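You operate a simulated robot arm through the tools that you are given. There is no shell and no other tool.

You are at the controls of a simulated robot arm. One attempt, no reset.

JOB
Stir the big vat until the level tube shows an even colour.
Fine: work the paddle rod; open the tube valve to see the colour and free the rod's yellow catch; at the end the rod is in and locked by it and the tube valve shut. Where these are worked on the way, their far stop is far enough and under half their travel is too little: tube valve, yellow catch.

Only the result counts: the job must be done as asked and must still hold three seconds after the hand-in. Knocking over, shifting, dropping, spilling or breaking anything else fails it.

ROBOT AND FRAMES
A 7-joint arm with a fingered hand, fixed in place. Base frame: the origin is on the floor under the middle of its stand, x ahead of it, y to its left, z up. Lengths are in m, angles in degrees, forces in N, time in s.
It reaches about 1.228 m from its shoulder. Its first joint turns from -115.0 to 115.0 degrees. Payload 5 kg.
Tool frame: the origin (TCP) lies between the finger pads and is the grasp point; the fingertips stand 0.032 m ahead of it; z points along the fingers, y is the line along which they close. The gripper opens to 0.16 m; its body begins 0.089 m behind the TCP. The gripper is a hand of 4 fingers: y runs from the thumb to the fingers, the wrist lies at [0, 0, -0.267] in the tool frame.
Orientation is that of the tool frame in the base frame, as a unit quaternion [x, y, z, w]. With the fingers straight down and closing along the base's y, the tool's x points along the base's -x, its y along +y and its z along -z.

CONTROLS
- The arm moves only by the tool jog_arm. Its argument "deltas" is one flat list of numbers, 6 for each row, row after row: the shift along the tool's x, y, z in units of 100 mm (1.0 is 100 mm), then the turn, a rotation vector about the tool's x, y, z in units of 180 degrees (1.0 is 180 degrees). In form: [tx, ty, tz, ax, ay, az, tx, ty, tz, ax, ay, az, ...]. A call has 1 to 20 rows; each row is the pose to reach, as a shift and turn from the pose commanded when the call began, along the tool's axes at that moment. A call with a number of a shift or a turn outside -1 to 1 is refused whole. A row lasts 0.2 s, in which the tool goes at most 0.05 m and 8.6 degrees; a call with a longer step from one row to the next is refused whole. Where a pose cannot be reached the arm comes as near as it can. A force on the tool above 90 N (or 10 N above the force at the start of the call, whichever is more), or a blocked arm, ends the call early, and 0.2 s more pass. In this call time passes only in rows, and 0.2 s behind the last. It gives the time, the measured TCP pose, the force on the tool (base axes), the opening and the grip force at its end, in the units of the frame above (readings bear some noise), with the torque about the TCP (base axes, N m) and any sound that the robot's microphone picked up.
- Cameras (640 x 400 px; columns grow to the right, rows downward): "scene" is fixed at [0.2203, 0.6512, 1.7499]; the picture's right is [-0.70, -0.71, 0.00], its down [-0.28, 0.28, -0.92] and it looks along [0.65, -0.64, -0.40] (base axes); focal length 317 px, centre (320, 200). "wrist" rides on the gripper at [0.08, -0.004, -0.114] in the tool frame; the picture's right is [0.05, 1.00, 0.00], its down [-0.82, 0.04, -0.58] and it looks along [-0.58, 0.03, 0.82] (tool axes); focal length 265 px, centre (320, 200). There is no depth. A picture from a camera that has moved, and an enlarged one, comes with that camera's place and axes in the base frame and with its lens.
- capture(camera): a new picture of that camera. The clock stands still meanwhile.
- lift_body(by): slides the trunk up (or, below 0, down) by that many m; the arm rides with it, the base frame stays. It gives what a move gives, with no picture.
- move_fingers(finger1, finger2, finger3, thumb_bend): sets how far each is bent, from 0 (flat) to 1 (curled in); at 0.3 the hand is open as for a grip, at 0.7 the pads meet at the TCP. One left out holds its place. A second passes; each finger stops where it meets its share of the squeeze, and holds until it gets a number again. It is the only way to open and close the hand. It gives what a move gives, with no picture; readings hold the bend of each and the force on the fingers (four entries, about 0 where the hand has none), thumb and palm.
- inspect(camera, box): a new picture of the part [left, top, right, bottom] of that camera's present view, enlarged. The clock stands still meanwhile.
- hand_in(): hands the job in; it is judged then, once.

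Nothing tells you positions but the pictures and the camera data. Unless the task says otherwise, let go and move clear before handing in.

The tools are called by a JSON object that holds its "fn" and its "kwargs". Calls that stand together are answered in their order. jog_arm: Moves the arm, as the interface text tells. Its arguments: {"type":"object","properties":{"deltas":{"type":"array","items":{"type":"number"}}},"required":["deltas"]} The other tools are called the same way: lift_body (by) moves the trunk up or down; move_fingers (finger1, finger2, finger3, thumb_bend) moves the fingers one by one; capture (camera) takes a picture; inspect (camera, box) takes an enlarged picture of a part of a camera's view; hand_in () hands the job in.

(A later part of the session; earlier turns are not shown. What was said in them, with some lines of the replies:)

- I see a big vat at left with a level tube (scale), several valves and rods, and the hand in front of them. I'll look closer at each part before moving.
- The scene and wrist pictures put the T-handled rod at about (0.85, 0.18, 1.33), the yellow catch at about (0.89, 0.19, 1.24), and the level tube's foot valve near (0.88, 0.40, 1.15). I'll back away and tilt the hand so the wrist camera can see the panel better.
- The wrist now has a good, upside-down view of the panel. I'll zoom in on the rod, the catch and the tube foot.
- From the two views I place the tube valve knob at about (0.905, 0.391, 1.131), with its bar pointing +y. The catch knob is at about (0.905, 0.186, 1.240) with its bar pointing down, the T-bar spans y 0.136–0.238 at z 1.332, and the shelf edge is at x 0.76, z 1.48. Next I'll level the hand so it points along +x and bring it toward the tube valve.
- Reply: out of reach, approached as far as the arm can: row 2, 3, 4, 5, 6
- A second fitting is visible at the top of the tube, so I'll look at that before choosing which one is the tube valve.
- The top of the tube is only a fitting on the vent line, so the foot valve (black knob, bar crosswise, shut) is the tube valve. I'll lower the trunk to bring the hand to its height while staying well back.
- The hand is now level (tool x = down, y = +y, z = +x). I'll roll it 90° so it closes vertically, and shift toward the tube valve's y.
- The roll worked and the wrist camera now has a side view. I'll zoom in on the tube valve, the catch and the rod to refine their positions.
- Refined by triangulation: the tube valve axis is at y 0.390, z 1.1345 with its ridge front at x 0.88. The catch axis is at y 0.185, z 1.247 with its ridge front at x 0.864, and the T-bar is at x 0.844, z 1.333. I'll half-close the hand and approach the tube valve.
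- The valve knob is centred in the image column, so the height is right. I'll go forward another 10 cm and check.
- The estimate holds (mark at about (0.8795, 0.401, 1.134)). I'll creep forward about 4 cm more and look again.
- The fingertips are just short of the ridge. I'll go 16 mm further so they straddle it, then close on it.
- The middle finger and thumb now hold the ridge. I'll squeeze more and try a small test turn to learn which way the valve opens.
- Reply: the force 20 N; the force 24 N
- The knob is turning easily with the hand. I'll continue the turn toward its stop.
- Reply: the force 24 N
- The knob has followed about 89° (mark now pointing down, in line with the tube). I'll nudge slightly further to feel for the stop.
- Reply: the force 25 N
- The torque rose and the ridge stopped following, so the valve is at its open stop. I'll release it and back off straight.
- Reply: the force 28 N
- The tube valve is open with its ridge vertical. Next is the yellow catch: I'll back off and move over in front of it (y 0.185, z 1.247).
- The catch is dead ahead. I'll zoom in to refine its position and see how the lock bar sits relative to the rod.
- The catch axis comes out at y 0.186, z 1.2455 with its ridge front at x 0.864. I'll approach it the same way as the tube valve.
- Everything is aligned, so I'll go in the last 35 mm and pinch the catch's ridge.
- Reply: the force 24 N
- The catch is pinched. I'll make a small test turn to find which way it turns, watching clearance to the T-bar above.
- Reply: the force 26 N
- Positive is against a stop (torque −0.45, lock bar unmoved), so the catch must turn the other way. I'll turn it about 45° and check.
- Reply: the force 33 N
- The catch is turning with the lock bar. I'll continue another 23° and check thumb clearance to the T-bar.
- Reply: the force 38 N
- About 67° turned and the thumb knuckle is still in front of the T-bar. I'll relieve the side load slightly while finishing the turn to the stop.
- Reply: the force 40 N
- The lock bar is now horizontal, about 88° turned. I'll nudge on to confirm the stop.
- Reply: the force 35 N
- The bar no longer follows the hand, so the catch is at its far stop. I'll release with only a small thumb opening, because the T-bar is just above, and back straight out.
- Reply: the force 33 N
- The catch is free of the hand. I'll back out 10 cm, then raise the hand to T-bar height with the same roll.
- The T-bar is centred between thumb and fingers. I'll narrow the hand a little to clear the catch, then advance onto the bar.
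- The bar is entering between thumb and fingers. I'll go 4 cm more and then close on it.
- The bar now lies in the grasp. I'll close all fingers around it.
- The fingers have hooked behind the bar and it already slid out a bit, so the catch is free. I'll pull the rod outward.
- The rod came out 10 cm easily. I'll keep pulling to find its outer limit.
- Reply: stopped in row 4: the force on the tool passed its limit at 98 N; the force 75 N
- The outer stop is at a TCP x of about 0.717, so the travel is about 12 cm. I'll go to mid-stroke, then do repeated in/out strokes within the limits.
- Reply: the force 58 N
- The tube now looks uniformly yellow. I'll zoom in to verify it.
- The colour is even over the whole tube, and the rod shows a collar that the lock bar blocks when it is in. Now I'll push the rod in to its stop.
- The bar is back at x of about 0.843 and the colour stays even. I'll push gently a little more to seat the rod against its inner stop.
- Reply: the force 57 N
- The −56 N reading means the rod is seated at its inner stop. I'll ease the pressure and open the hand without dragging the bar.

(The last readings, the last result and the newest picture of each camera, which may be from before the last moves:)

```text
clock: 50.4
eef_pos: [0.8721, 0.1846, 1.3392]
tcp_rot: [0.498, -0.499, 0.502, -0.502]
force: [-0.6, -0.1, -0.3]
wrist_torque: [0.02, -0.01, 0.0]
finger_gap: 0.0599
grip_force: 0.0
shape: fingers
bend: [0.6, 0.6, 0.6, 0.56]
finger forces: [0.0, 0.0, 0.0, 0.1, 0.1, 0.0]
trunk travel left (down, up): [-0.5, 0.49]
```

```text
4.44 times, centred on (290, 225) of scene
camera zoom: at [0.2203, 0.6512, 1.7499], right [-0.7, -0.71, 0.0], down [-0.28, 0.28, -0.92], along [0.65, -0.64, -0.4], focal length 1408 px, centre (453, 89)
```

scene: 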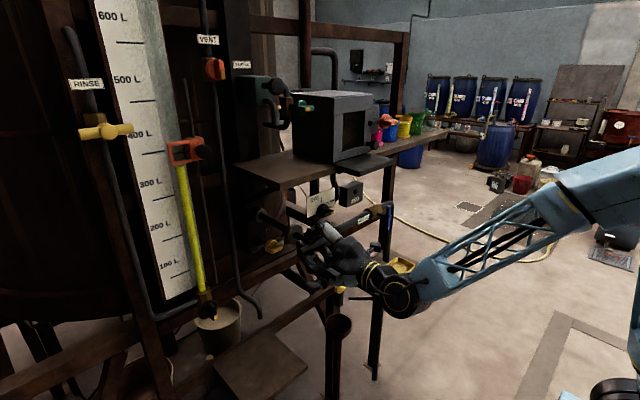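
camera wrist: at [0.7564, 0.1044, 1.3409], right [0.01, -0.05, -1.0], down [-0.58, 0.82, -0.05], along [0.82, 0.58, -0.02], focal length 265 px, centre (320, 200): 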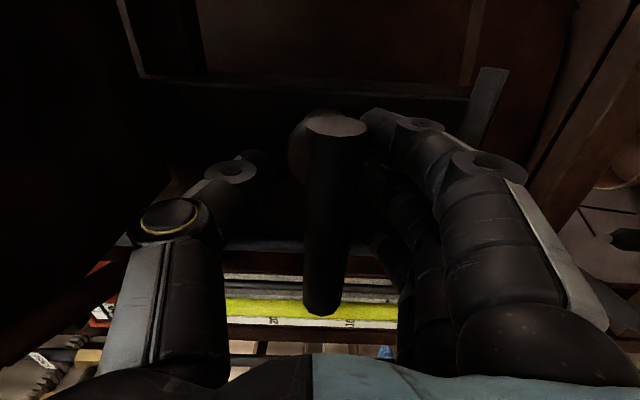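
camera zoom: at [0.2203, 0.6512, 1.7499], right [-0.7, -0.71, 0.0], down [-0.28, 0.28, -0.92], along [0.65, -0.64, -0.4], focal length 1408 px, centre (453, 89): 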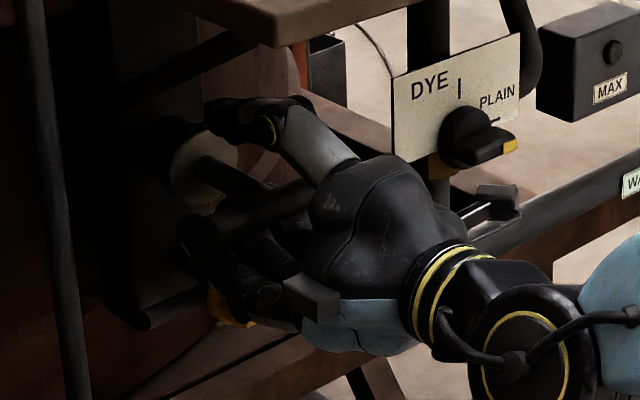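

The hand is free of the bar. I'll back out and check the rod's position.

{"fn": "jog_arm", "kwargs": {"deltas": [0, 0, -0.25, 0, 0, 0, 0, 0, -0.5, 0, 0, 0, 0, 0, -0.75, 0, 0, 0, 0, 0, -1.0, 0, 0, 0]}}

{"fn": "capture", "kwargs": {"camera": "wrist"}}

{"fn": "inspect", "kwargs": {"camera": "scene", "box": [230, 180, 350, 270]}}

{"fn": "inspect", "kwargs": {"camera": "scene", "box": [100, 130, 260, 330]}}

```text
clock: 51.4
eef_pos: [0.771, 0.1829, 1.34]
tcp_rot: [0.497, -0.499, 0.502, -0.502]
force: [-0.9, -0.7, -0.7]
wrist_torque: [-0.03, 0.0, 0.0]
finger_gap: 0.06
grip_force: 0.0
shape: fingers
bend: [0.6, 0.6, 0.6, 0.56]
finger forces: [0.0, 0.0, 0.0, 0.0, 0.1, 0.1]
trunk travel left (down, up): [-0.5, 0.49]
```

```text
taken
camera wrist: at [0.6557, 0.1038, 1.3423], right [0.01, -0.05, -1.0], down [-0.58, 0.82, -0.05], along [0.82, 0.58, -0.02], focal length 265 px, centre (320, 200)
```

wrist: 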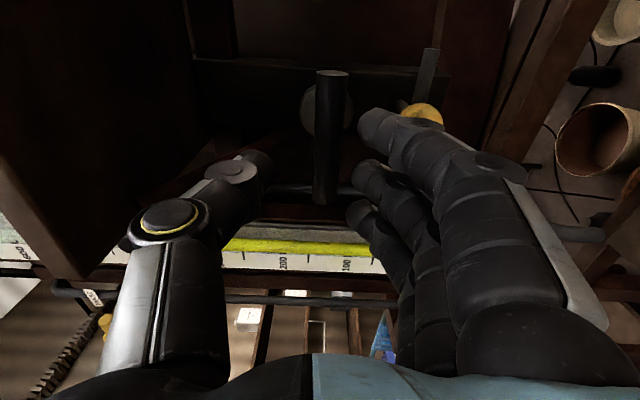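

```text
4.44 times, centred on (290, 225) of scene
camera zoom: at [0.2203, 0.6512, 1.7499], right [-0.7, -0.71, 0.0], down [-0.28, 0.28, -0.92], along [0.65, -0.64, -0.4], focal length 1408 px, centre (453, 89)
```

zoom: 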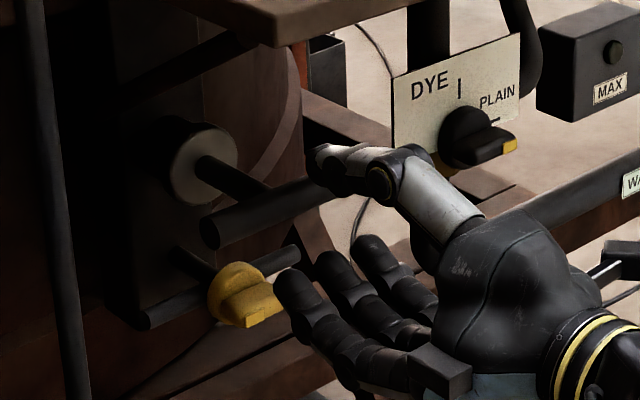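

```text
2.00 times, centred on (180, 230) of scene
camera zoom: at [0.2203, 0.6512, 1.7499], right [-0.7, -0.71, 0.0], down [-0.28, 0.28, -0.92], along [0.65, -0.64, -0.4], focal length 634 px, centre (600, 140)
```

zoom: 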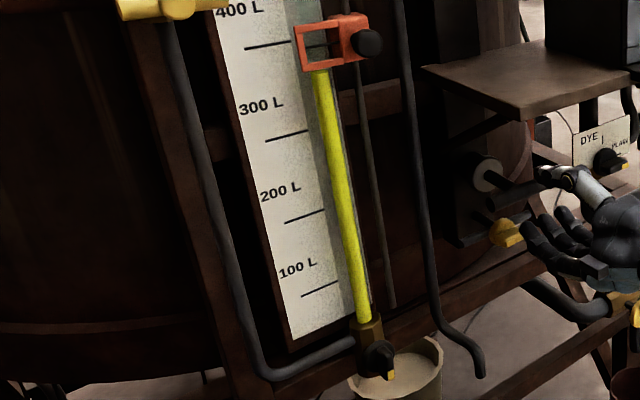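

The rod is back at its original in position and the tube is still an even yellow. Now I'll relock the catch by going back in front of it with the same grip used at release.

{"fn": "jog_arm", "kwargs": {"deltas": [0, 0, -0.26, 0, 0, 0, -0.01, 0.25, -0.26, 0, 0, 0, -0.01, 0.5, -0.26, 0, 0, 0, -0.02, 0.75, -0.26, 0, 0, 0, -0.02, 0.91, -0.26, 0, 0, 0]}}

{"fn": "move_fingers", "kwargs": {"finger1": 0.55, "finger2": 0.55, "finger3": 0.55, "thumb_bend": 0.61}}

{"fn": "capture", "kwargs": {"camera": "wrist"}}

```text
clock: 52.6
eef_pos: [0.7452, 0.186, 1.2476]
tcp_rot: [0.497, -0.499, 0.502, -0.502]
force: [-0.1, -0.5, -0.1]
wrist_torque: [0.02, -0.04, 0.01]
finger_gap: 0.0601
grip_force: 0.1
shape: fingers
bend: [0.6, 0.6, 0.6, 0.56]
finger forces: [0.1, 0.0, 0.0, 0.0, 0.1, 0.1]
trunk travel left (down, up): [-0.5, 0.49]
```

```text
clock: 53.6
eef_pos: [0.7463, 0.1857, 1.248]
tcp_rot: [-0.497, 0.499, -0.501, 0.502]
force: [-0.2, -0.3, -0.7]
wrist_torque: [0.0, 0.01, 0.02]
finger_gap: 0.061
grip_force: 0.1
shape: fingers
bend: [0.55, 0.55, 0.55, 0.61]
finger forces: [0.0, 0.1, 0.0, 0.0, 0.0, 0.1]
trunk travel left (down, up): [-0.5, 0.49]
```

```text
taken
camera wrist: at [0.6308, 0.106, 1.2509], right [0.01, -0.05, -1.0], down [-0.58, 0.82, -0.05], along [0.82, 0.58, -0.02], focal length 265 px, centre (320, 200)
```

wrist: 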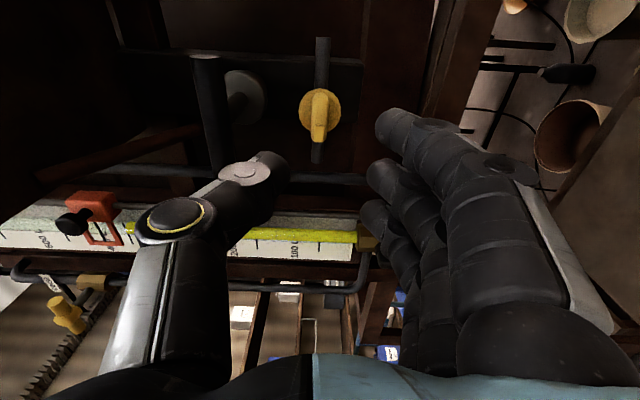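

The catch ridge is centred between thumb and fingers. I'll move in to the earlier grip pose and pinch.

{"fn": "jog_arm", "kwargs": {"deltas": [0, 0, 0.25, 0, 0, 0, 0, 0, 0.5, 0, 0, 0, 0, 0, 0.75, 0, 0, 0, 0, 0, 1.0, 0, 0, 0]}}

{"fn": "move_fingers", "kwargs": {"finger1": 0.62, "finger2": 1.0, "finger3": 0.62, "thumb_bend": 1.0}}

{"fn": "capture", "kwargs": {"camera": "wrist"}}

```text
clock: 54.6
eef_pos: [0.846, 0.1868, 1.2492]
tcp_rot: [0.497, -0.499, 0.502, -0.502]
force: [-0.4, 0.1, -0.2]
wrist_torque: [0.02, -0.02, -0.01]
finger_gap: 0.0609
grip_force: 0.0
shape: fingers
bend: [0.55, 0.55, 0.55, 0.61]
finger forces: [0.0, 0.0, 0.0, 0.1, 0.1, 0.0]
trunk travel left (down, up): [-0.5, 0.49]
```

```text
clock: 55.6
eef_pos: [0.8458, 0.1864, 1.251]
tcp_rot: [-0.497, 0.498, -0.502, 0.503]
force: [20.6, 2.5, 22.8]
wrist_torque: [0.0, -0.35, 0.05]
finger_gap: 0.0371
grip_force: 18.2
shape: fingers
bend: [0.62, 0.69, 0.62, 0.69]
finger forces: [0.0, 6.9, 0.0, 0.1, 29.1, 0.0]
trunk travel left (down, up): [-0.5, 0.49]
```

```text
taken
camera wrist: at [0.7302, 0.1069, 1.253], right [0.01, -0.05, -1.0], down [-0.58, 0.82, -0.05], along [0.82, 0.57, -0.02], focal length 265 px, centre (320, 200)
```

wrist: 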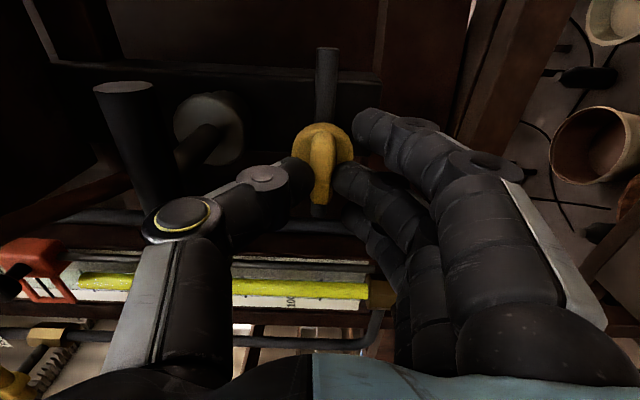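

The ridge is pinched, so I'll turn the catch back 90° to the locked position.

{"fn": "jog_arm", "kwargs": {"deltas": [0, 0.003, 0, 0, 0, 0.042, 0, 0.006, 0, 0, 0, 0.084, 0, 0.009, 0, 0, 0, 0.126, 0, 0.012, 0, 0, 0, 0.168, 0, 0.015, 0, 0, 0, 0.21, 0, 0.018, 0, 0, 0, 0.252, 0, 0.021, 0, 0, 0, 0.294, 0, 0.024, 0, 0, 0, 0.336, 0, 0.027, 0, 0, 0, 0.378, 0, 0.03, 0, 0, 0, 0.42, 0, 0.03, 0, 0, 0, 0.46, 0, 0.03, 0, 0, 0, 0.5]}}

{"fn": "capture", "kwargs": {"camera": "wrist"}}

{"fn": "inspect", "kwargs": {"camera": "scene", "box": [230, 180, 350, 270]}}

```text
clock: 58.2
eef_pos: [0.8449, 0.1821, 1.2463]
tcp_rot: [0.004, 0.705, 0.0, 0.71]
force: [1.2, -19.3, 18.2]
wrist_torque: [-0.06, -0.41, -0.3]
finger_gap: 0.0358
grip_force: 19.7
shape: fingers
bend: [0.62, 0.69, 0.62, 0.71]
finger forces: [0.0, 10.9, 0.1, 0.1, 27.6, 0.1]
trunk travel left (down, up): [-0.5, 0.49]
```

```text
taken
camera wrist: at [0.7307, 0.1798, 1.1633], right [0.0, 1.0, -0.05], down [-0.58, 0.04, 0.81], along [0.81, 0.02, 0.58], focal length 265 px, centre (320, 200)
```

wrist: 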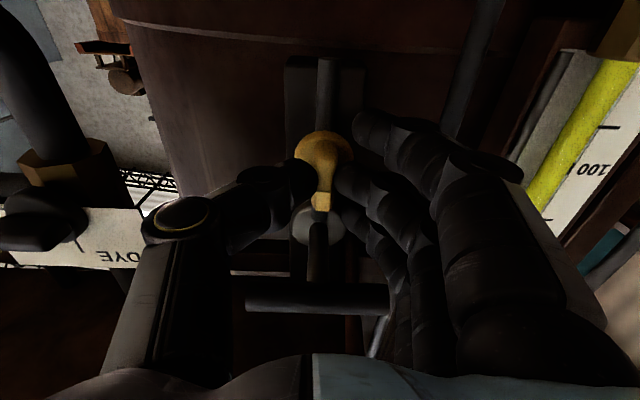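

```text
4.44 times, centred on (290, 225) of scene
camera zoom: at [0.2203, 0.6512, 1.7499], right [-0.7, -0.71, 0.0], down [-0.28, 0.28, -0.92], along [0.65, -0.64, -0.4], focal length 1408 px, centre (453, 89)
```

zoom: 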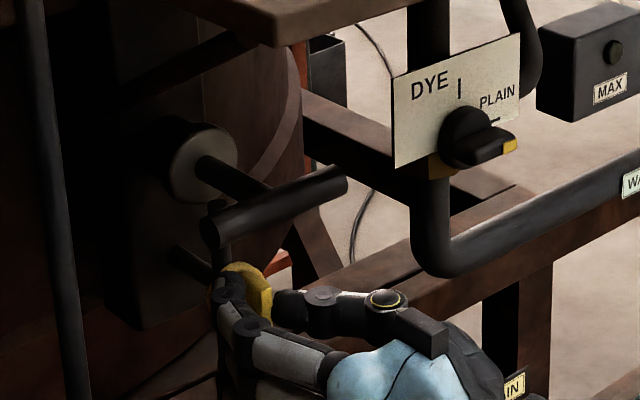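

The lock bar is vertical again in front of the collar. I'll nudge slightly past to confirm it is hard against the locked stop.

{"fn": "jog_arm", "kwargs": {"deltas": [0, 0, 0, 0, 0, 0.03, 0, 0, 0, 0, 0, 0.06]}}

{"fn": "capture", "kwargs": {"camera": "wrist"}}

```text
clock: 58.8
eef_pos: [0.8456, 0.1831, 1.2458]
tcp_rot: [0.068, 0.701, 0.067, 0.706]
force: [-3.3, -24.0, 11.5]
wrist_torque: [-0.4, -0.25, -0.41]
finger_gap: 0.0359
grip_force: 25.4
shape: fingers
bend: [0.62, 0.69, 0.62, 0.71]
finger forces: [0.1, 13.4, 0.0, 0.0, 37.2, 0.0]
trunk travel left (down, up): [-0.5, 0.49]
```

```text
taken
camera wrist: at [0.7309, 0.1948, 1.1641], right [0.0, 0.99, 0.14], down [-0.58, -0.11, 0.8], along [0.81, -0.08, 0.58], focal length 265 px, centre (320, 200)
```

wrist: 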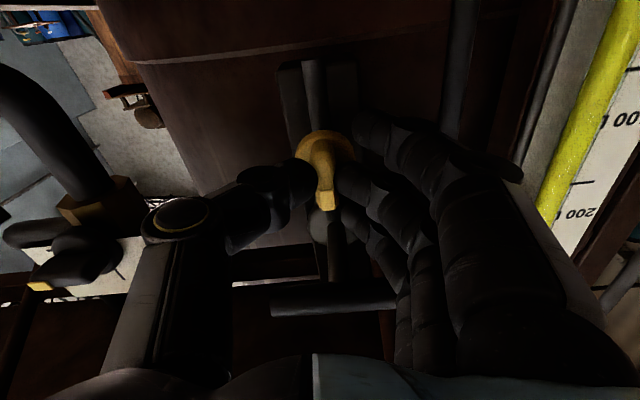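

The torque confirms the catch is locked against its stop. I'll ease back, open and withdraw.

{"fn": "jog_arm", "kwargs": {"deltas": [0, 0, 0, 0, 0, -0.02, 0, 0, 0, 0, 0, -0.04]}}

{"fn": "move_fingers", "kwargs": {"finger1": 0.5, "finger2": 0.5, "finger3": 0.5, "thumb_bend": 0.5}}

{"fn": "jog_arm", "kwargs": {"deltas": [0, 0, -0.25, 0, 0, 0, 0, 0, -0.5, 0, 0, 0, 0, 0, -0.75, 0, 0, 0, 0, 0, -1.0, 0, 0, 0]}}

{"fn": "capture", "kwargs": {"camera": "wrist"}}

{"fn": "inspect", "kwargs": {"camera": "scene", "box": [230, 180, 350, 270]}}

```text
clock: 59.4
eef_pos: [0.8442, 0.1824, 1.245]
tcp_rot: [0.025, 0.704, 0.022, 0.709]
force: [-6.1, -25.2, 5.0]
wrist_torque: [-0.02, -0.13, -0.48]
finger_gap: 0.0359
grip_force: 23.2
shape: fingers
bend: [0.62, 0.7, 0.62, 0.71]
finger forces: [0.0, 10.7, 0.0, 0.1, 36.5, 0.0]
trunk travel left (down, up): [-0.5, 0.49]
```

```text
clock: 60.4
eef_pos: [0.8452, 0.1859, 1.2459]
tcp_rot: [0.023, 0.704, 0.021, 0.709]
force: [-0.8, -0.3, -0.8]
wrist_torque: [-0.01, 0.0, -0.03]
finger_gap: 0.0908
grip_force: 0.0
shape: fingers
bend: [0.5, 0.5, 0.5, 0.5]
finger forces: [0.0, 0.1, 0.0, 0.1, 0.0, 0.0]
trunk travel left (down, up): [-0.5, 0.49]
```

```text
clock: 61.4
eef_pos: [0.7469, 0.1862, 1.2446]
tcp_rot: [0.023, 0.704, 0.022, 0.71]
force: [0.3, 0.3, -0.4]
wrist_torque: [-0.01, 0.01, 0.01]
finger_gap: 0.0905
grip_force: 0.1
shape: fingers
bend: [0.5, 0.5, 0.5, 0.5]
finger forces: [0.0, 0.0, 0.0, 0.1, 0.1, 0.1]
trunk travel left (down, up): [-0.5, 0.49]
```

```text
taken
camera wrist: at [0.6326, 0.1884, 1.162], right [0.0, 1.0, 0.01], down [-0.58, -0.01, 0.81], along [0.81, -0.01, 0.58], focal length 265 px, centre (320, 200)
```

wrist: 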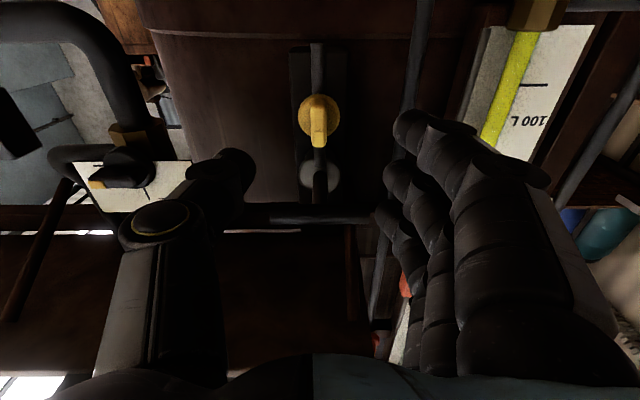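

```text
4.44 times, centred on (290, 225) of scene
camera zoom: at [0.2203, 0.6512, 1.7499], right [-0.7, -0.71, 0.0], down [-0.28, 0.28, -0.92], along [0.65, -0.64, -0.4], focal length 1408 px, centre (453, 89)
```

zoom: 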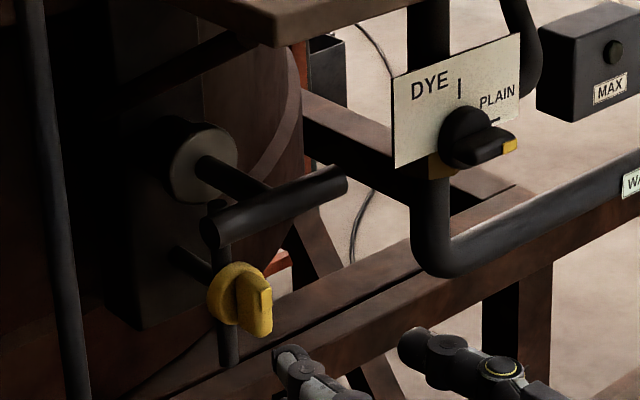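

The catch is upright and locked and the rod is in. Next I'll return to the tube valve to shut it.

{"fn": "jog_arm", "kwargs": {"deltas": [0, 0.2, -0.3, 0, 0, -0.01, 0, 0.5, -0.5, 0, 0.002, -0.02, 0.03, 0.8, -0.65, 0, 0.002, -0.02, 0.06, 1.0, -0.65, 0, 0.002, -0.02]}}

{"fn": "jog_arm", "kwargs": {"deltas": [0.25, 0.25, 0, 0, 0, 0, 0.5, 0.5, 0, 0, 0, 0, 0.75, 0.75, 0, 0, 0, 0, 1.0, 1.0, 0, 0, 0, 0]}}

{"fn": "capture", "kwargs": {"camera": "wrist"}}

```text
clock: 62.4
eef_pos: [0.6811, 0.2884, 1.2438]
tcp_rot: [0.001, 0.707, 0.0, 0.708]
force: [0.1, 0.3, -0.3]
wrist_torque: [0.02, -0.03, -0.01]
finger_gap: 0.0906
grip_force: 0.1
shape: fingers
bend: [0.5, 0.5, 0.5, 0.5]
finger forces: [0.0, 0.0, 0.0, 0.0, 0.1, 0.0]
trunk travel left (down, up): [-0.5, 0.49]
```

```text
clock: 63.4
eef_pos: [0.6806, 0.3883, 1.1428]
tcp_rot: [0.001, 0.706, -0.001, 0.708]
force: [-0.2, 1.3, 0.4]
wrist_torque: [0.0, -0.01, -0.01]
finger_gap: 0.0904
grip_force: 0.0
shape: fingers
bend: [0.5, 0.5, 0.5, 0.5]
finger forces: [0.0, 0.1, 0.0, 0.1, 0.1, 0.0]
trunk travel left (down, up): [-0.5, 0.49]
```

```text
taken
camera wrist: at [0.566, 0.3853, 1.061], right [0.0, 1.0, -0.05], down [-0.58, 0.04, 0.81], along [0.82, 0.03, 0.58], focal length 265 px, centre (320, 200)
```

wrist: 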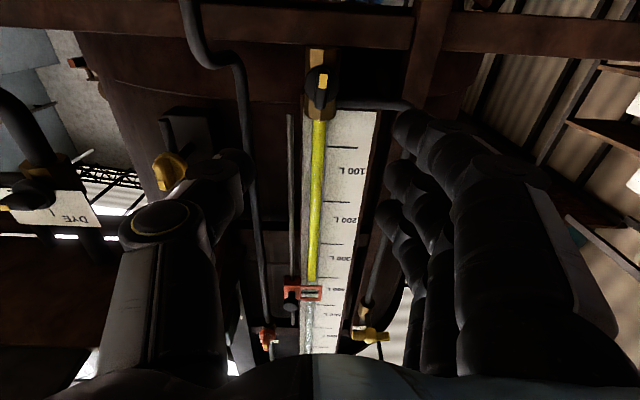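

The valve is straight ahead and the tube is still an even yellow. I'll advance to the earlier grip pose.

{"fn": "jog_arm", "kwargs": {"deltas": [0.03, 0.01, 0.25, 0, 0, 0, 0.06, 0.02, 0.5, 0, 0, 0, 0.09, 0.022, 0.75, 0, 0, 0, 0.09, 0.022, 1.0, 0, 0, 0]}}

{"fn": "jog_arm", "kwargs": {"deltas": [0, 0, 0.2, 0, 0, 0, 0, 0, 0.4, 0, 0, 0, 0, 0, 0.6, 0, 0, 0]}}

{"fn": "capture", "kwargs": {"camera": "wrist"}}

```text
clock: 64.4
eef_pos: [0.7804, 0.3896, 1.1344]
tcp_rot: [0.0, 0.707, 0.0, 0.707]
force: [0.5, 0.0, 0.5]
wrist_torque: [0.01, 0.02, 0.0]
finger_gap: 0.0909
grip_force: 0.1
shape: fingers
bend: [0.5, 0.5, 0.5, 0.5]
finger forces: [0.1, 0.0, 0.0, 0.0, 0.0, 0.0]
trunk travel left (down, up): [-0.5, 0.49]
```

```text
clock: 65.2
eef_pos: [0.8431, 0.3882, 1.1356]
tcp_rot: [0.001, 0.706, 0.0, 0.708]
force: [0.4, -0.3, 0.5]
wrist_torque: [0.01, 0.0, -0.01]
finger_gap: 0.0905
grip_force: 0.0
shape: fingers
bend: [0.5, 0.5, 0.5, 0.5]
finger forces: [0.1, 0.0, 0.0, 0.1, 0.1, 0.0]
trunk travel left (down, up): [-0.5, 0.49]
```

```text
taken
camera wrist: at [0.7276, 0.3848, 1.0536], right [0.0, 1.0, -0.05], down [-0.58, 0.04, 0.81], along [0.82, 0.03, 0.58], focal length 265 px, centre (320, 200)
```

wrist: 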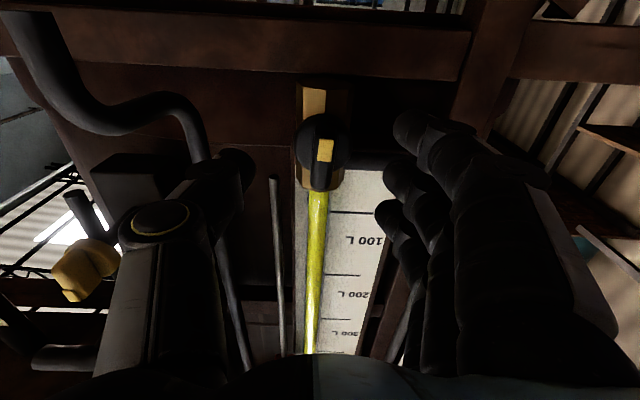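

The ridge is tilted about 6° from vertical, so I'll match that with a small roll, go in the last 18 mm and pinch.

{"fn": "jog_arm", "kwargs": {"deltas": [0, 0.01, 0.09, 0, 0, 0.015, 0.01, 0.02, 0.18, 0, 0, 0.03]}}

{"fn": "move_fingers", "kwargs": {"finger1": 0.62, "finger2": 1.0, "finger3": 0.62, "thumb_bend": 1.0}}

{"fn": "capture", "kwargs": {"camera": "wrist"}}

```text
clock: 65.8
eef_pos: [0.8589, 0.3899, 1.1344]
tcp_rot: [0.035, 0.706, 0.033, 0.707]
force: [0.0, 0.6, -0.7]
wrist_torque: [-0.01, 0.0, -0.02]
finger_gap: 0.0906
grip_force: 0.0
shape: fingers
bend: [0.5, 0.5, 0.5, 0.5]
finger forces: [0.1, 0.0, 0.0, 0.0, 0.0, 0.0]
trunk travel left (down, up): [-0.5, 0.49]
```

```text
clock: 66.8
eef_pos: [0.8597, 0.3873, 1.1353]
tcp_rot: [0.035, 0.706, 0.033, 0.707]
force: [-2.3, -25.9, -4.1]
wrist_torque: [-0.06, 0.1, -0.68]
finger_gap: 0.0331
grip_force: 28.1
shape: fingers
bend: [0.62, 0.71, 0.62, 0.78]
finger forces: [0.0, 9.2, 0.0, 0.0, 46.7, 0.0]
trunk travel left (down, up): [-0.5, 0.49]
```

```text
taken
camera wrist: at [0.7451, 0.3918, 1.0535], right [0.0, 1.0, 0.04], down [-0.58, -0.03, 0.82], along [0.82, -0.03, 0.58], focal length 265 px, centre (320, 200)
```

wrist: 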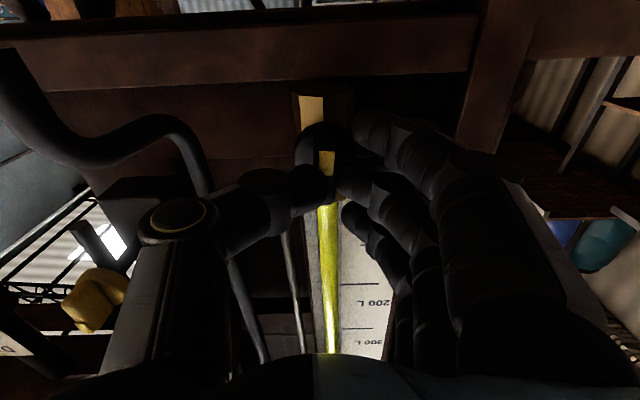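

The thumb bent further than before and probably caught the ridge's front edge. I'll reopen, go 4 mm deeper and pinch again.

{"fn": "move_fingers", "kwargs": {"finger1": 0.55, "finger2": 0.55, "finger3": 0.55, "thumb_bend": 0.55}}

{"fn": "jog_arm", "kwargs": {"deltas": [0, 0, 0.02, 0, 0, 0, 0, 0.005, 0.045, 0, 0, 0]}}

{"fn": "move_fingers", "kwargs": {"finger1": 0.62, "finger2": 0.75, "finger3": 0.62, "thumb_bend": 0.75}}

{"fn": "capture", "kwargs": {"camera": "wrist"}}

```text
clock: 67.8
eef_pos: [0.8568, 0.39, 1.1361]
tcp_rot: [0.035, 0.705, 0.033, 0.707]
force: [-48.9, -3.8, -8.7]
wrist_torque: [0.08, 0.31, -0.44]
finger_gap: 0.0455
grip_force: 24.0
shape: fingers
bend: [0.55, 0.55, 0.55, 0.76]
finger forces: [0.0, 0.0, 0.0, 0.0, 47.8, 0.1]
trunk travel left (down, up): [-0.5, 0.49]
```

```text
clock: 68.4
eef_pos: [0.8618, 0.3893, 1.1366]
tcp_rot: [0.035, 0.706, 0.032, 0.707]
force: [-62.7, -14.4, -11.8]
wrist_torque: [0.05, 0.3, -0.73]
finger_gap: 0.0464
grip_force: 31.6
shape: fingers
bend: [0.55, 0.55, 0.55, 0.84]
finger forces: [0.1, 0.1, 0.0, 0.1, 63.8, 0.0]
trunk travel left (down, up): [-0.5, 0.49]
```

```text
clock: 69.4
eef_pos: [0.8595, 0.3874, 1.1352]
tcp_rot: [0.035, 0.706, 0.033, 0.707]
force: [-68.3, -35.1, -16.3]
wrist_torque: [0.0, 0.42, -1.15]
finger_gap: 0.0336
grip_force: 43.5
shape: fingers
bend: [0.62, 0.67, 0.62, 0.79]
finger forces: [0.0, 5.9, 0.0, 0.0, 81.6, 0.0]
trunk travel left (down, up): [-0.5, 0.49]
```

```text
taken
camera wrist: at [0.7447, 0.3928, 1.055], right [0.0, 1.0, 0.04], down [-0.58, -0.03, 0.82], along [0.82, -0.03, 0.58], focal length 265 px, centre (320, 200)
```

wrist: 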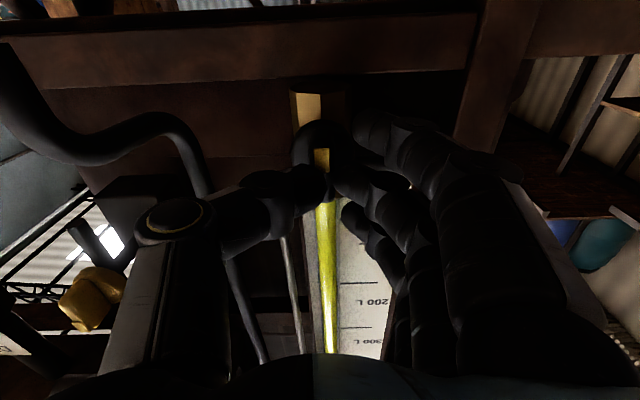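

The thumb tip is pressed against the ridge's front face. I'll back straight off to free it, then reopen and realign.

{"fn": "jog_arm", "kwargs": {"deltas": [0, 0, -0.1, 0, 0, 0, 0, 0, -0.25, 0, 0, 0, 0, 0, -0.4, 0, 0, 0]}}

{"fn": "move_fingers", "kwargs": {"finger1": 0.5, "finger2": 0.5, "finger3": 0.5, "thumb_bend": 0.5}}

{"fn": "capture", "kwargs": {"camera": "wrist"}}

{"fn": "inspect", "kwargs": {"camera": "wrist", "box": [260, 70, 380, 220]}}

```text
clock: 70.2
eef_pos: [0.8266, 0.392, 1.1367]
tcp_rot: [0.033, 0.705, 0.034, 0.707]
force: [0.2, -1.0, 0.4]
wrist_torque: [-0.02, 0.0, 0.03]
finger_gap: 0.0316
grip_force: 0.1
shape: fingers
bend: [0.62, 0.71, 0.62, 0.73]
finger forces: [0.0, 0.0, 0.1, 0.0, 0.0, 0.0]
trunk travel left (down, up): [-0.5, 0.49]
```

```text
clock: 71.2
eef_pos: [0.8253, 0.3918, 1.1345]
tcp_rot: [0.034, 0.706, 0.034, 0.707]
force: [-0.8, -1.2, 0.1]
wrist_torque: [0.0, 0.04, 0.03]
finger_gap: 0.0905
grip_force: 0.1
shape: fingers
bend: [0.5, 0.5, 0.5, 0.5]
finger forces: [0.1, 0.1, 0.0, 0.0, 0.0, 0.1]
trunk travel left (down, up): [-0.5, 0.49]
```

```text
taken
camera wrist: at [0.7104, 0.396, 1.0536], right [0.0, 1.0, 0.04], down [-0.58, -0.04, 0.81], along [0.82, -0.03, 0.58], focal length 265 px, centre (320, 200)
```

wrist: 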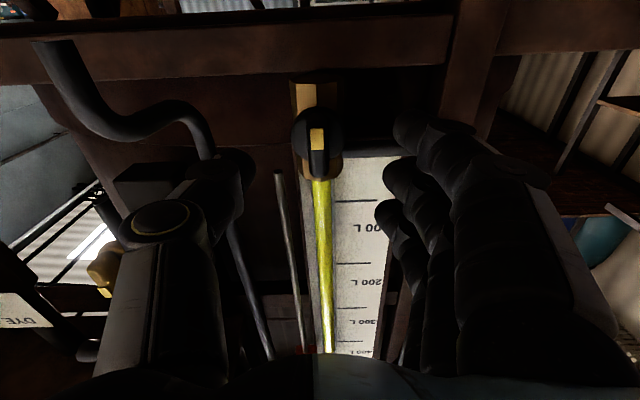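

```text
2.67 times, centred on (320, 145) of wrist
camera zoom: at [0.7104, 0.396, 1.0536], right [0.0, 1.0, 0.04], down [-0.58, -0.04, 0.81], along [0.82, -0.03, 0.58], focal length 708 px, centre (320, 347)
```

zoom: 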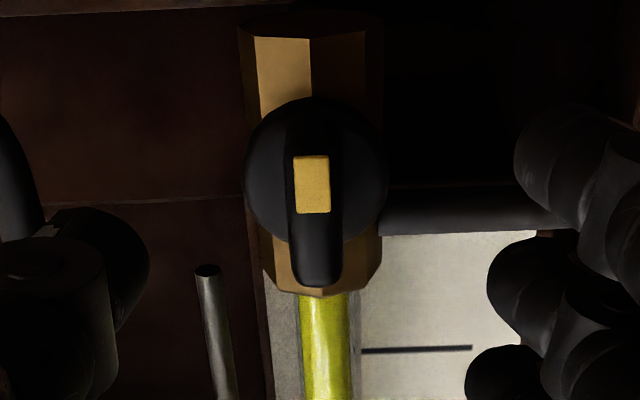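

The valve is unharmed and its ridge now lines up with the hand. The earlier good grip was about 4 mm deeper, so I'll go to x of about 0.866 and pinch again.

{"fn": "jog_arm", "kwargs": {"deltas": [0, -0.008, 0.14, 0, 0, 0, 0, -0.015, 0.28, 0, 0, 0, 0, -0.015, 0.41, 0, 0, 0]}}

{"fn": "move_fingers", "kwargs": {"finger1": 0.62, "finger2": 0.75, "finger3": 0.62, "thumb_bend": 0.75}}

{"fn": "capture", "kwargs": {"camera": "wrist"}}

```text
clock: 72.0
eef_pos: [0.8647, 0.3907, 1.1343]
tcp_rot: [0.034, 0.706, 0.034, 0.707]
force: [-0.1, 0.5, 0.6]
wrist_torque: [0.03, 0.01, -0.04]
finger_gap: 0.0905
grip_force: 0.0
shape: fingers
bend: [0.5, 0.5, 0.5, 0.5]
finger forces: [0.1, 0.1, 0.1, 0.0, 0.1, 0.1]
trunk travel left (down, up): [-0.5, 0.49]
```

```text
clock: 73.0
eef_pos: [0.8661, 0.3887, 1.136]
tcp_rot: [0.035, 0.706, 0.034, 0.707]
force: [9.9, -5.3, 1.7]
wrist_torque: [0.01, -0.04, -0.03]
finger_gap: 0.0373
grip_force: 9.7
shape: fingers
bend: [0.62, 0.7, 0.62, 0.69]
finger forces: [0.0, 7.4, 0.0, 0.1, 12.0, 0.0]
trunk travel left (down, up): [-0.5, 0.49]
```

```text
taken
camera wrist: at [0.7511, 0.3934, 1.0534], right [0.0, 1.0, 0.04], down [-0.58, -0.03, 0.81], along [0.82, -0.03, 0.58], focal length 265 px, centre (320, 200)
```

wrist: 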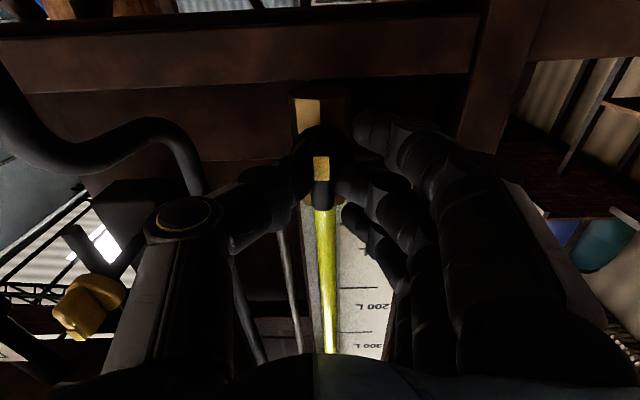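

It's a proper pinch this time (bends 0.70/0.69). I'll squeeze and turn back 90° to shut the valve.

{"fn": "move_fingers", "kwargs": {"finger2": 1.0, "thumb_bend": 1.0}}

{"fn": "jog_arm", "kwargs": {"deltas": [0, 0, 0, 0, 0, 0.04, 0, 0, 0, 0, 0, 0.08, 0, 0, 0, 0, 0, 0.12, 0, 0, 0, 0, 0, 0.16, 0, 0, 0, 0, 0, 0.2, 0, 0, 0, 0, 0, 0.24, 0, 0, 0, 0, 0, 0.28, 0, 0, 0, 0, 0, 0.32, 0, 0, 0, 0, 0, 0.36, 0, 0, 0, 0, 0, 0.4, 0, 0, 0, 0, 0, 0.435, 0, 0, 0, 0, 0, 0.47]}}

{"fn": "capture", "kwargs": {"camera": "wrist"}}

```text
clock: 74.0
eef_pos: [0.8664, 0.387, 1.134]
tcp_rot: [0.035, 0.706, 0.033, 0.707]
force: [14.6, -17.4, 0.4]
wrist_torque: [-0.04, -0.05, -0.2]
finger_gap: 0.0358
grip_force: 19.9
shape: fingers
bend: [0.62, 0.71, 0.62, 0.69]
finger forces: [0.0, 10.6, 0.0, 0.1, 28.5, 0.1]
trunk travel left (down, up): [-0.5, 0.49]
```

```text
clock: 76.6
eef_pos: [0.8671, 0.3915, 1.1324]
tcp_rot: [0.501, 0.5, 0.501, 0.498]
force: [12.8, -4.8, -16.9]
wrist_torque: [-0.02, 0.17, -0.06]
finger_gap: 0.0362
grip_force: 20.2
shape: fingers
bend: [0.62, 0.71, 0.62, 0.69]
finger forces: [0.0, 11.5, 0.0, 0.1, 28.9, 0.0]
trunk travel left (down, up): [-0.5, 0.49]
```

```text
taken
camera wrist: at [0.7516, 0.4715, 1.1277], right [0.0, 0.05, 1.0], down [-0.58, -0.82, 0.04], along [0.82, -0.58, 0.03], focal length 265 px, centre (320, 200)
```

wrist: 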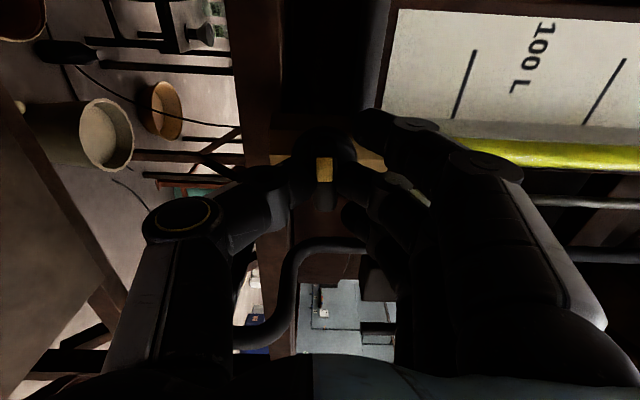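

The knob followed back to horizontal. I'll push a bit further to be sure it's against the shut stop.

{"fn": "jog_arm", "kwargs": {"deltas": [0, 0, 0, 0, 0, 0.03, 0, 0, 0, 0, 0, 0.06]}}

{"fn": "capture", "kwargs": {"camera": "wrist"}}

```text
clock: 77.2
eef_pos: [0.8659, 0.3911, 1.1329]
tcp_rot: [0.546, 0.45, 0.545, 0.449]
force: [11.4, -0.3, -18.9]
wrist_torque: [-0.27, 0.21, -0.05]
finger_gap: 0.0362
grip_force: 23.3
shape: fingers
bend: [0.62, 0.71, 0.62, 0.69]
finger forces: [0.0, 13.5, 0.1, 0.0, 32.4, 0.0]
trunk travel left (down, up): [-0.5, 0.49]
```

```text
taken
camera wrist: at [0.7516, 0.4709, 1.1428], right [0.0, -0.14, 0.99], down [-0.58, -0.81, -0.11], along [0.82, -0.57, -0.08], focal length 265 px, centre (320, 200)
```

wrist: 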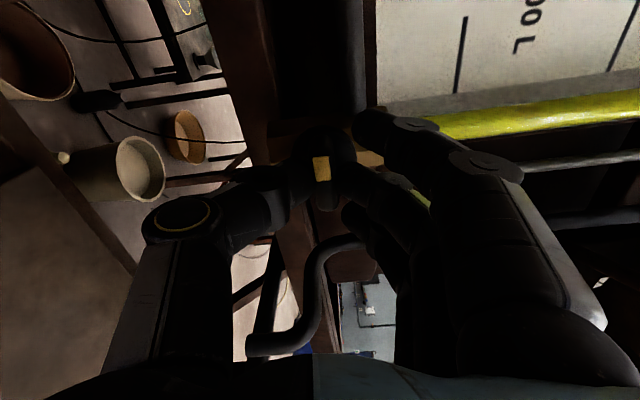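

The torque shows the shut stop is reached. I'll release right here, without rotating back, so the knob isn't dragged, and withdraw.

{"fn": "move_fingers", "kwargs": {"finger1": 0.5, "finger2": 0.5, "finger3": 0.5, "thumb_bend": 0.5}}

{"fn": "jog_arm", "kwargs": {"deltas": [0, 0, -0.25, 0, 0, 0, 0, 0, -0.5, 0, 0, 0, 0, 0, -0.75, 0, 0, 0, 0, 0, -1.0, 0, 0, 0]}}

{"fn": "jog_arm", "kwargs": {"deltas": [0, 0, -0.25, 0, 0, 0, 0, 0, -0.5, 0, 0, -0.03, 0, 0, -0.75, 0, 0, -0.06, 0, 0, -1.0, 0, 0, -0.06]}}

{"fn": "capture", "kwargs": {"camera": "wrist"}}

{"fn": "inspect", "kwargs": {"camera": "wrist", "box": [260, 40, 380, 120]}}

{"fn": "capture", "kwargs": {"camera": "scene"}}

{"fn": "inspect", "kwargs": {"camera": "scene", "box": [230, 190, 350, 265]}}

{"fn": "inspect", "kwargs": {"camera": "scene", "box": [160, 260, 260, 340]}}

```text
clock: 78.2
eef_pos: [0.8646, 0.3907, 1.1344]
tcp_rot: [0.545, 0.449, 0.546, 0.451]
force: [0.0, -0.1, 0.1]
wrist_torque: [-0.01, -0.03, 0.01]
finger_gap: 0.0906
grip_force: 0.1
shape: fingers
bend: [0.5, 0.5, 0.5, 0.5]
finger forces: [0.1, 0.1, 0.0, 0.1, 0.1, 0.0]
trunk travel left (down, up): [-0.5, 0.49]
```

```text
clock: 79.2
eef_pos: [0.7652, 0.3916, 1.1342]
tcp_rot: [0.546, 0.449, 0.545, 0.451]
force: [0.4, -1.0, 0.3]
wrist_torque: [0.0, 0.02, 0.0]
finger_gap: 0.0906
grip_force: 0.1
shape: fingers
bend: [0.5, 0.5, 0.5, 0.5]
finger forces: [0.0, 0.0, 0.0, 0.1, 0.0, 0.0]
trunk travel left (down, up): [-0.5, 0.49]
```

```text
clock: 80.2
eef_pos: [0.6649, 0.3894, 1.1343]
tcp_rot: [0.5, 0.5, 0.5, 0.501]
force: [-0.7, 0.2, 0.7]
wrist_torque: [0.01, 0.0, -0.01]
finger_gap: 0.0905
grip_force: 0.0
shape: fingers
bend: [0.5, 0.5, 0.5, 0.5]
finger forces: [0.0, 0.1, 0.0, 0.1, 0.0, 0.0]
trunk travel left (down, up): [-0.5, 0.49]
```

```text
taken
camera wrist: at [0.5507, 0.4704, 1.1291], right [0.0, 0.05, 1.0], down [-0.58, -0.81, 0.04], along [0.82, -0.58, 0.03], focal length 265 px, centre (320, 200)
```

wrist: 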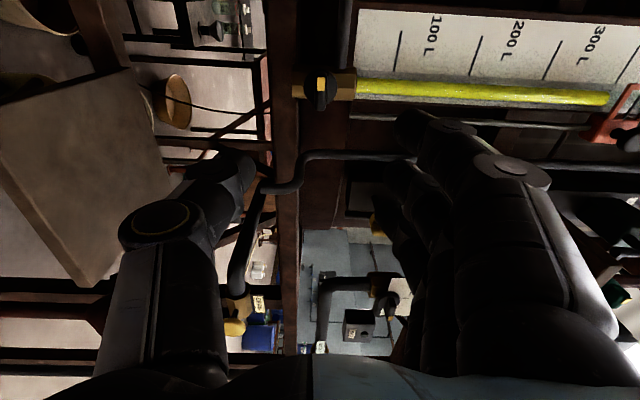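

```text
5.00 times, centred on (320, 80) of wrist
camera zoom: at [0.5507, 0.4704, 1.1291], right [0.0, 0.05, 1.0], down [-0.58, -0.81, 0.04], along [0.82, -0.58, 0.03], focal length 1327 px, centre (320, 800)
```

zoom: 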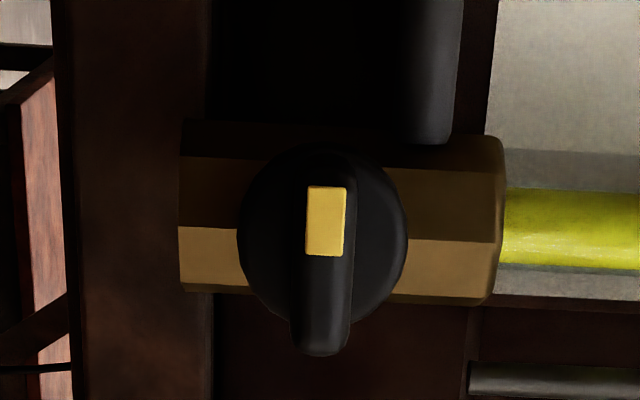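

```text
taken
```

scene: 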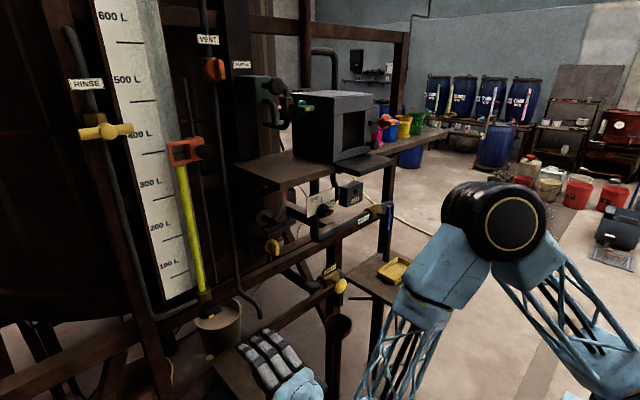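

```text
5.33 times, centred on (290, 228) of scene
camera zoom: at [0.2203, 0.6512, 1.7499], right [-0.7, -0.71, 0.0], down [-0.28, 0.28, -0.92], along [0.65, -0.64, -0.4], focal length 1690 px, centre (480, 53)
```

zoom: 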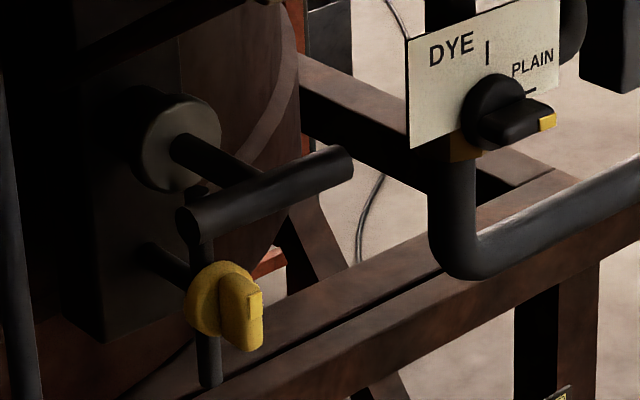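

```text
5.00 times, centred on (210, 300) of scene
camera zoom: at [0.2203, 0.6512, 1.7499], right [-0.7, -0.71, 0.0], down [-0.28, 0.28, -0.92], along [0.65, -0.64, -0.4], focal length 1584 px, centre (870, -300)
```

zoom: 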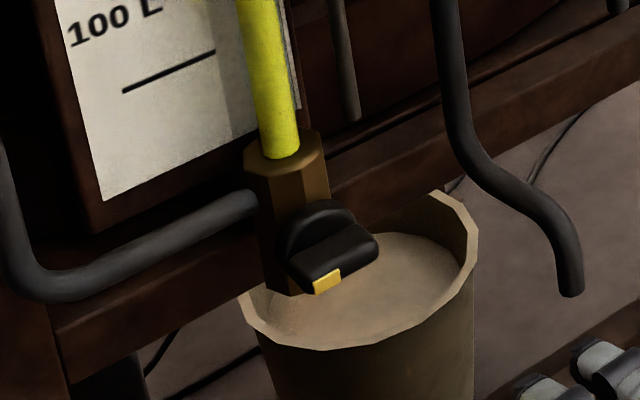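

The rod is fully in, the catch is upright and locked, the tube valve is shut in its original position and the tube is an even yellow. The hand is clear, so I'm handing in.

{"fn": "hand_in", "kwargs": {}}

```text
The job is handed in.
```

The vat is stirred, and the level tube shows an even yellow along its whole length. I've handed the job in, but no verdict came back.

- **Tube valve:** I opened it to its far stop, then shut it again at the end. It sits where it started.
- **Yellow catch:** I turned it to its far stop to free the rod, then turned it back to its locked stop.
- **Paddle rod:** I pulled it out to its stop, worked it in and out once more, then pushed it in until it seated. It is in and locked by the catch.

While gripping the tube valve to shut it, the thumb pressed on the front of the knob at up to about 80 N. I backed off and gripped it again. The knob looked unharmed and turned normally to its shut stop.

I saw nothing else moved or spilled. The hand was about 20 cm clear when I handed in.
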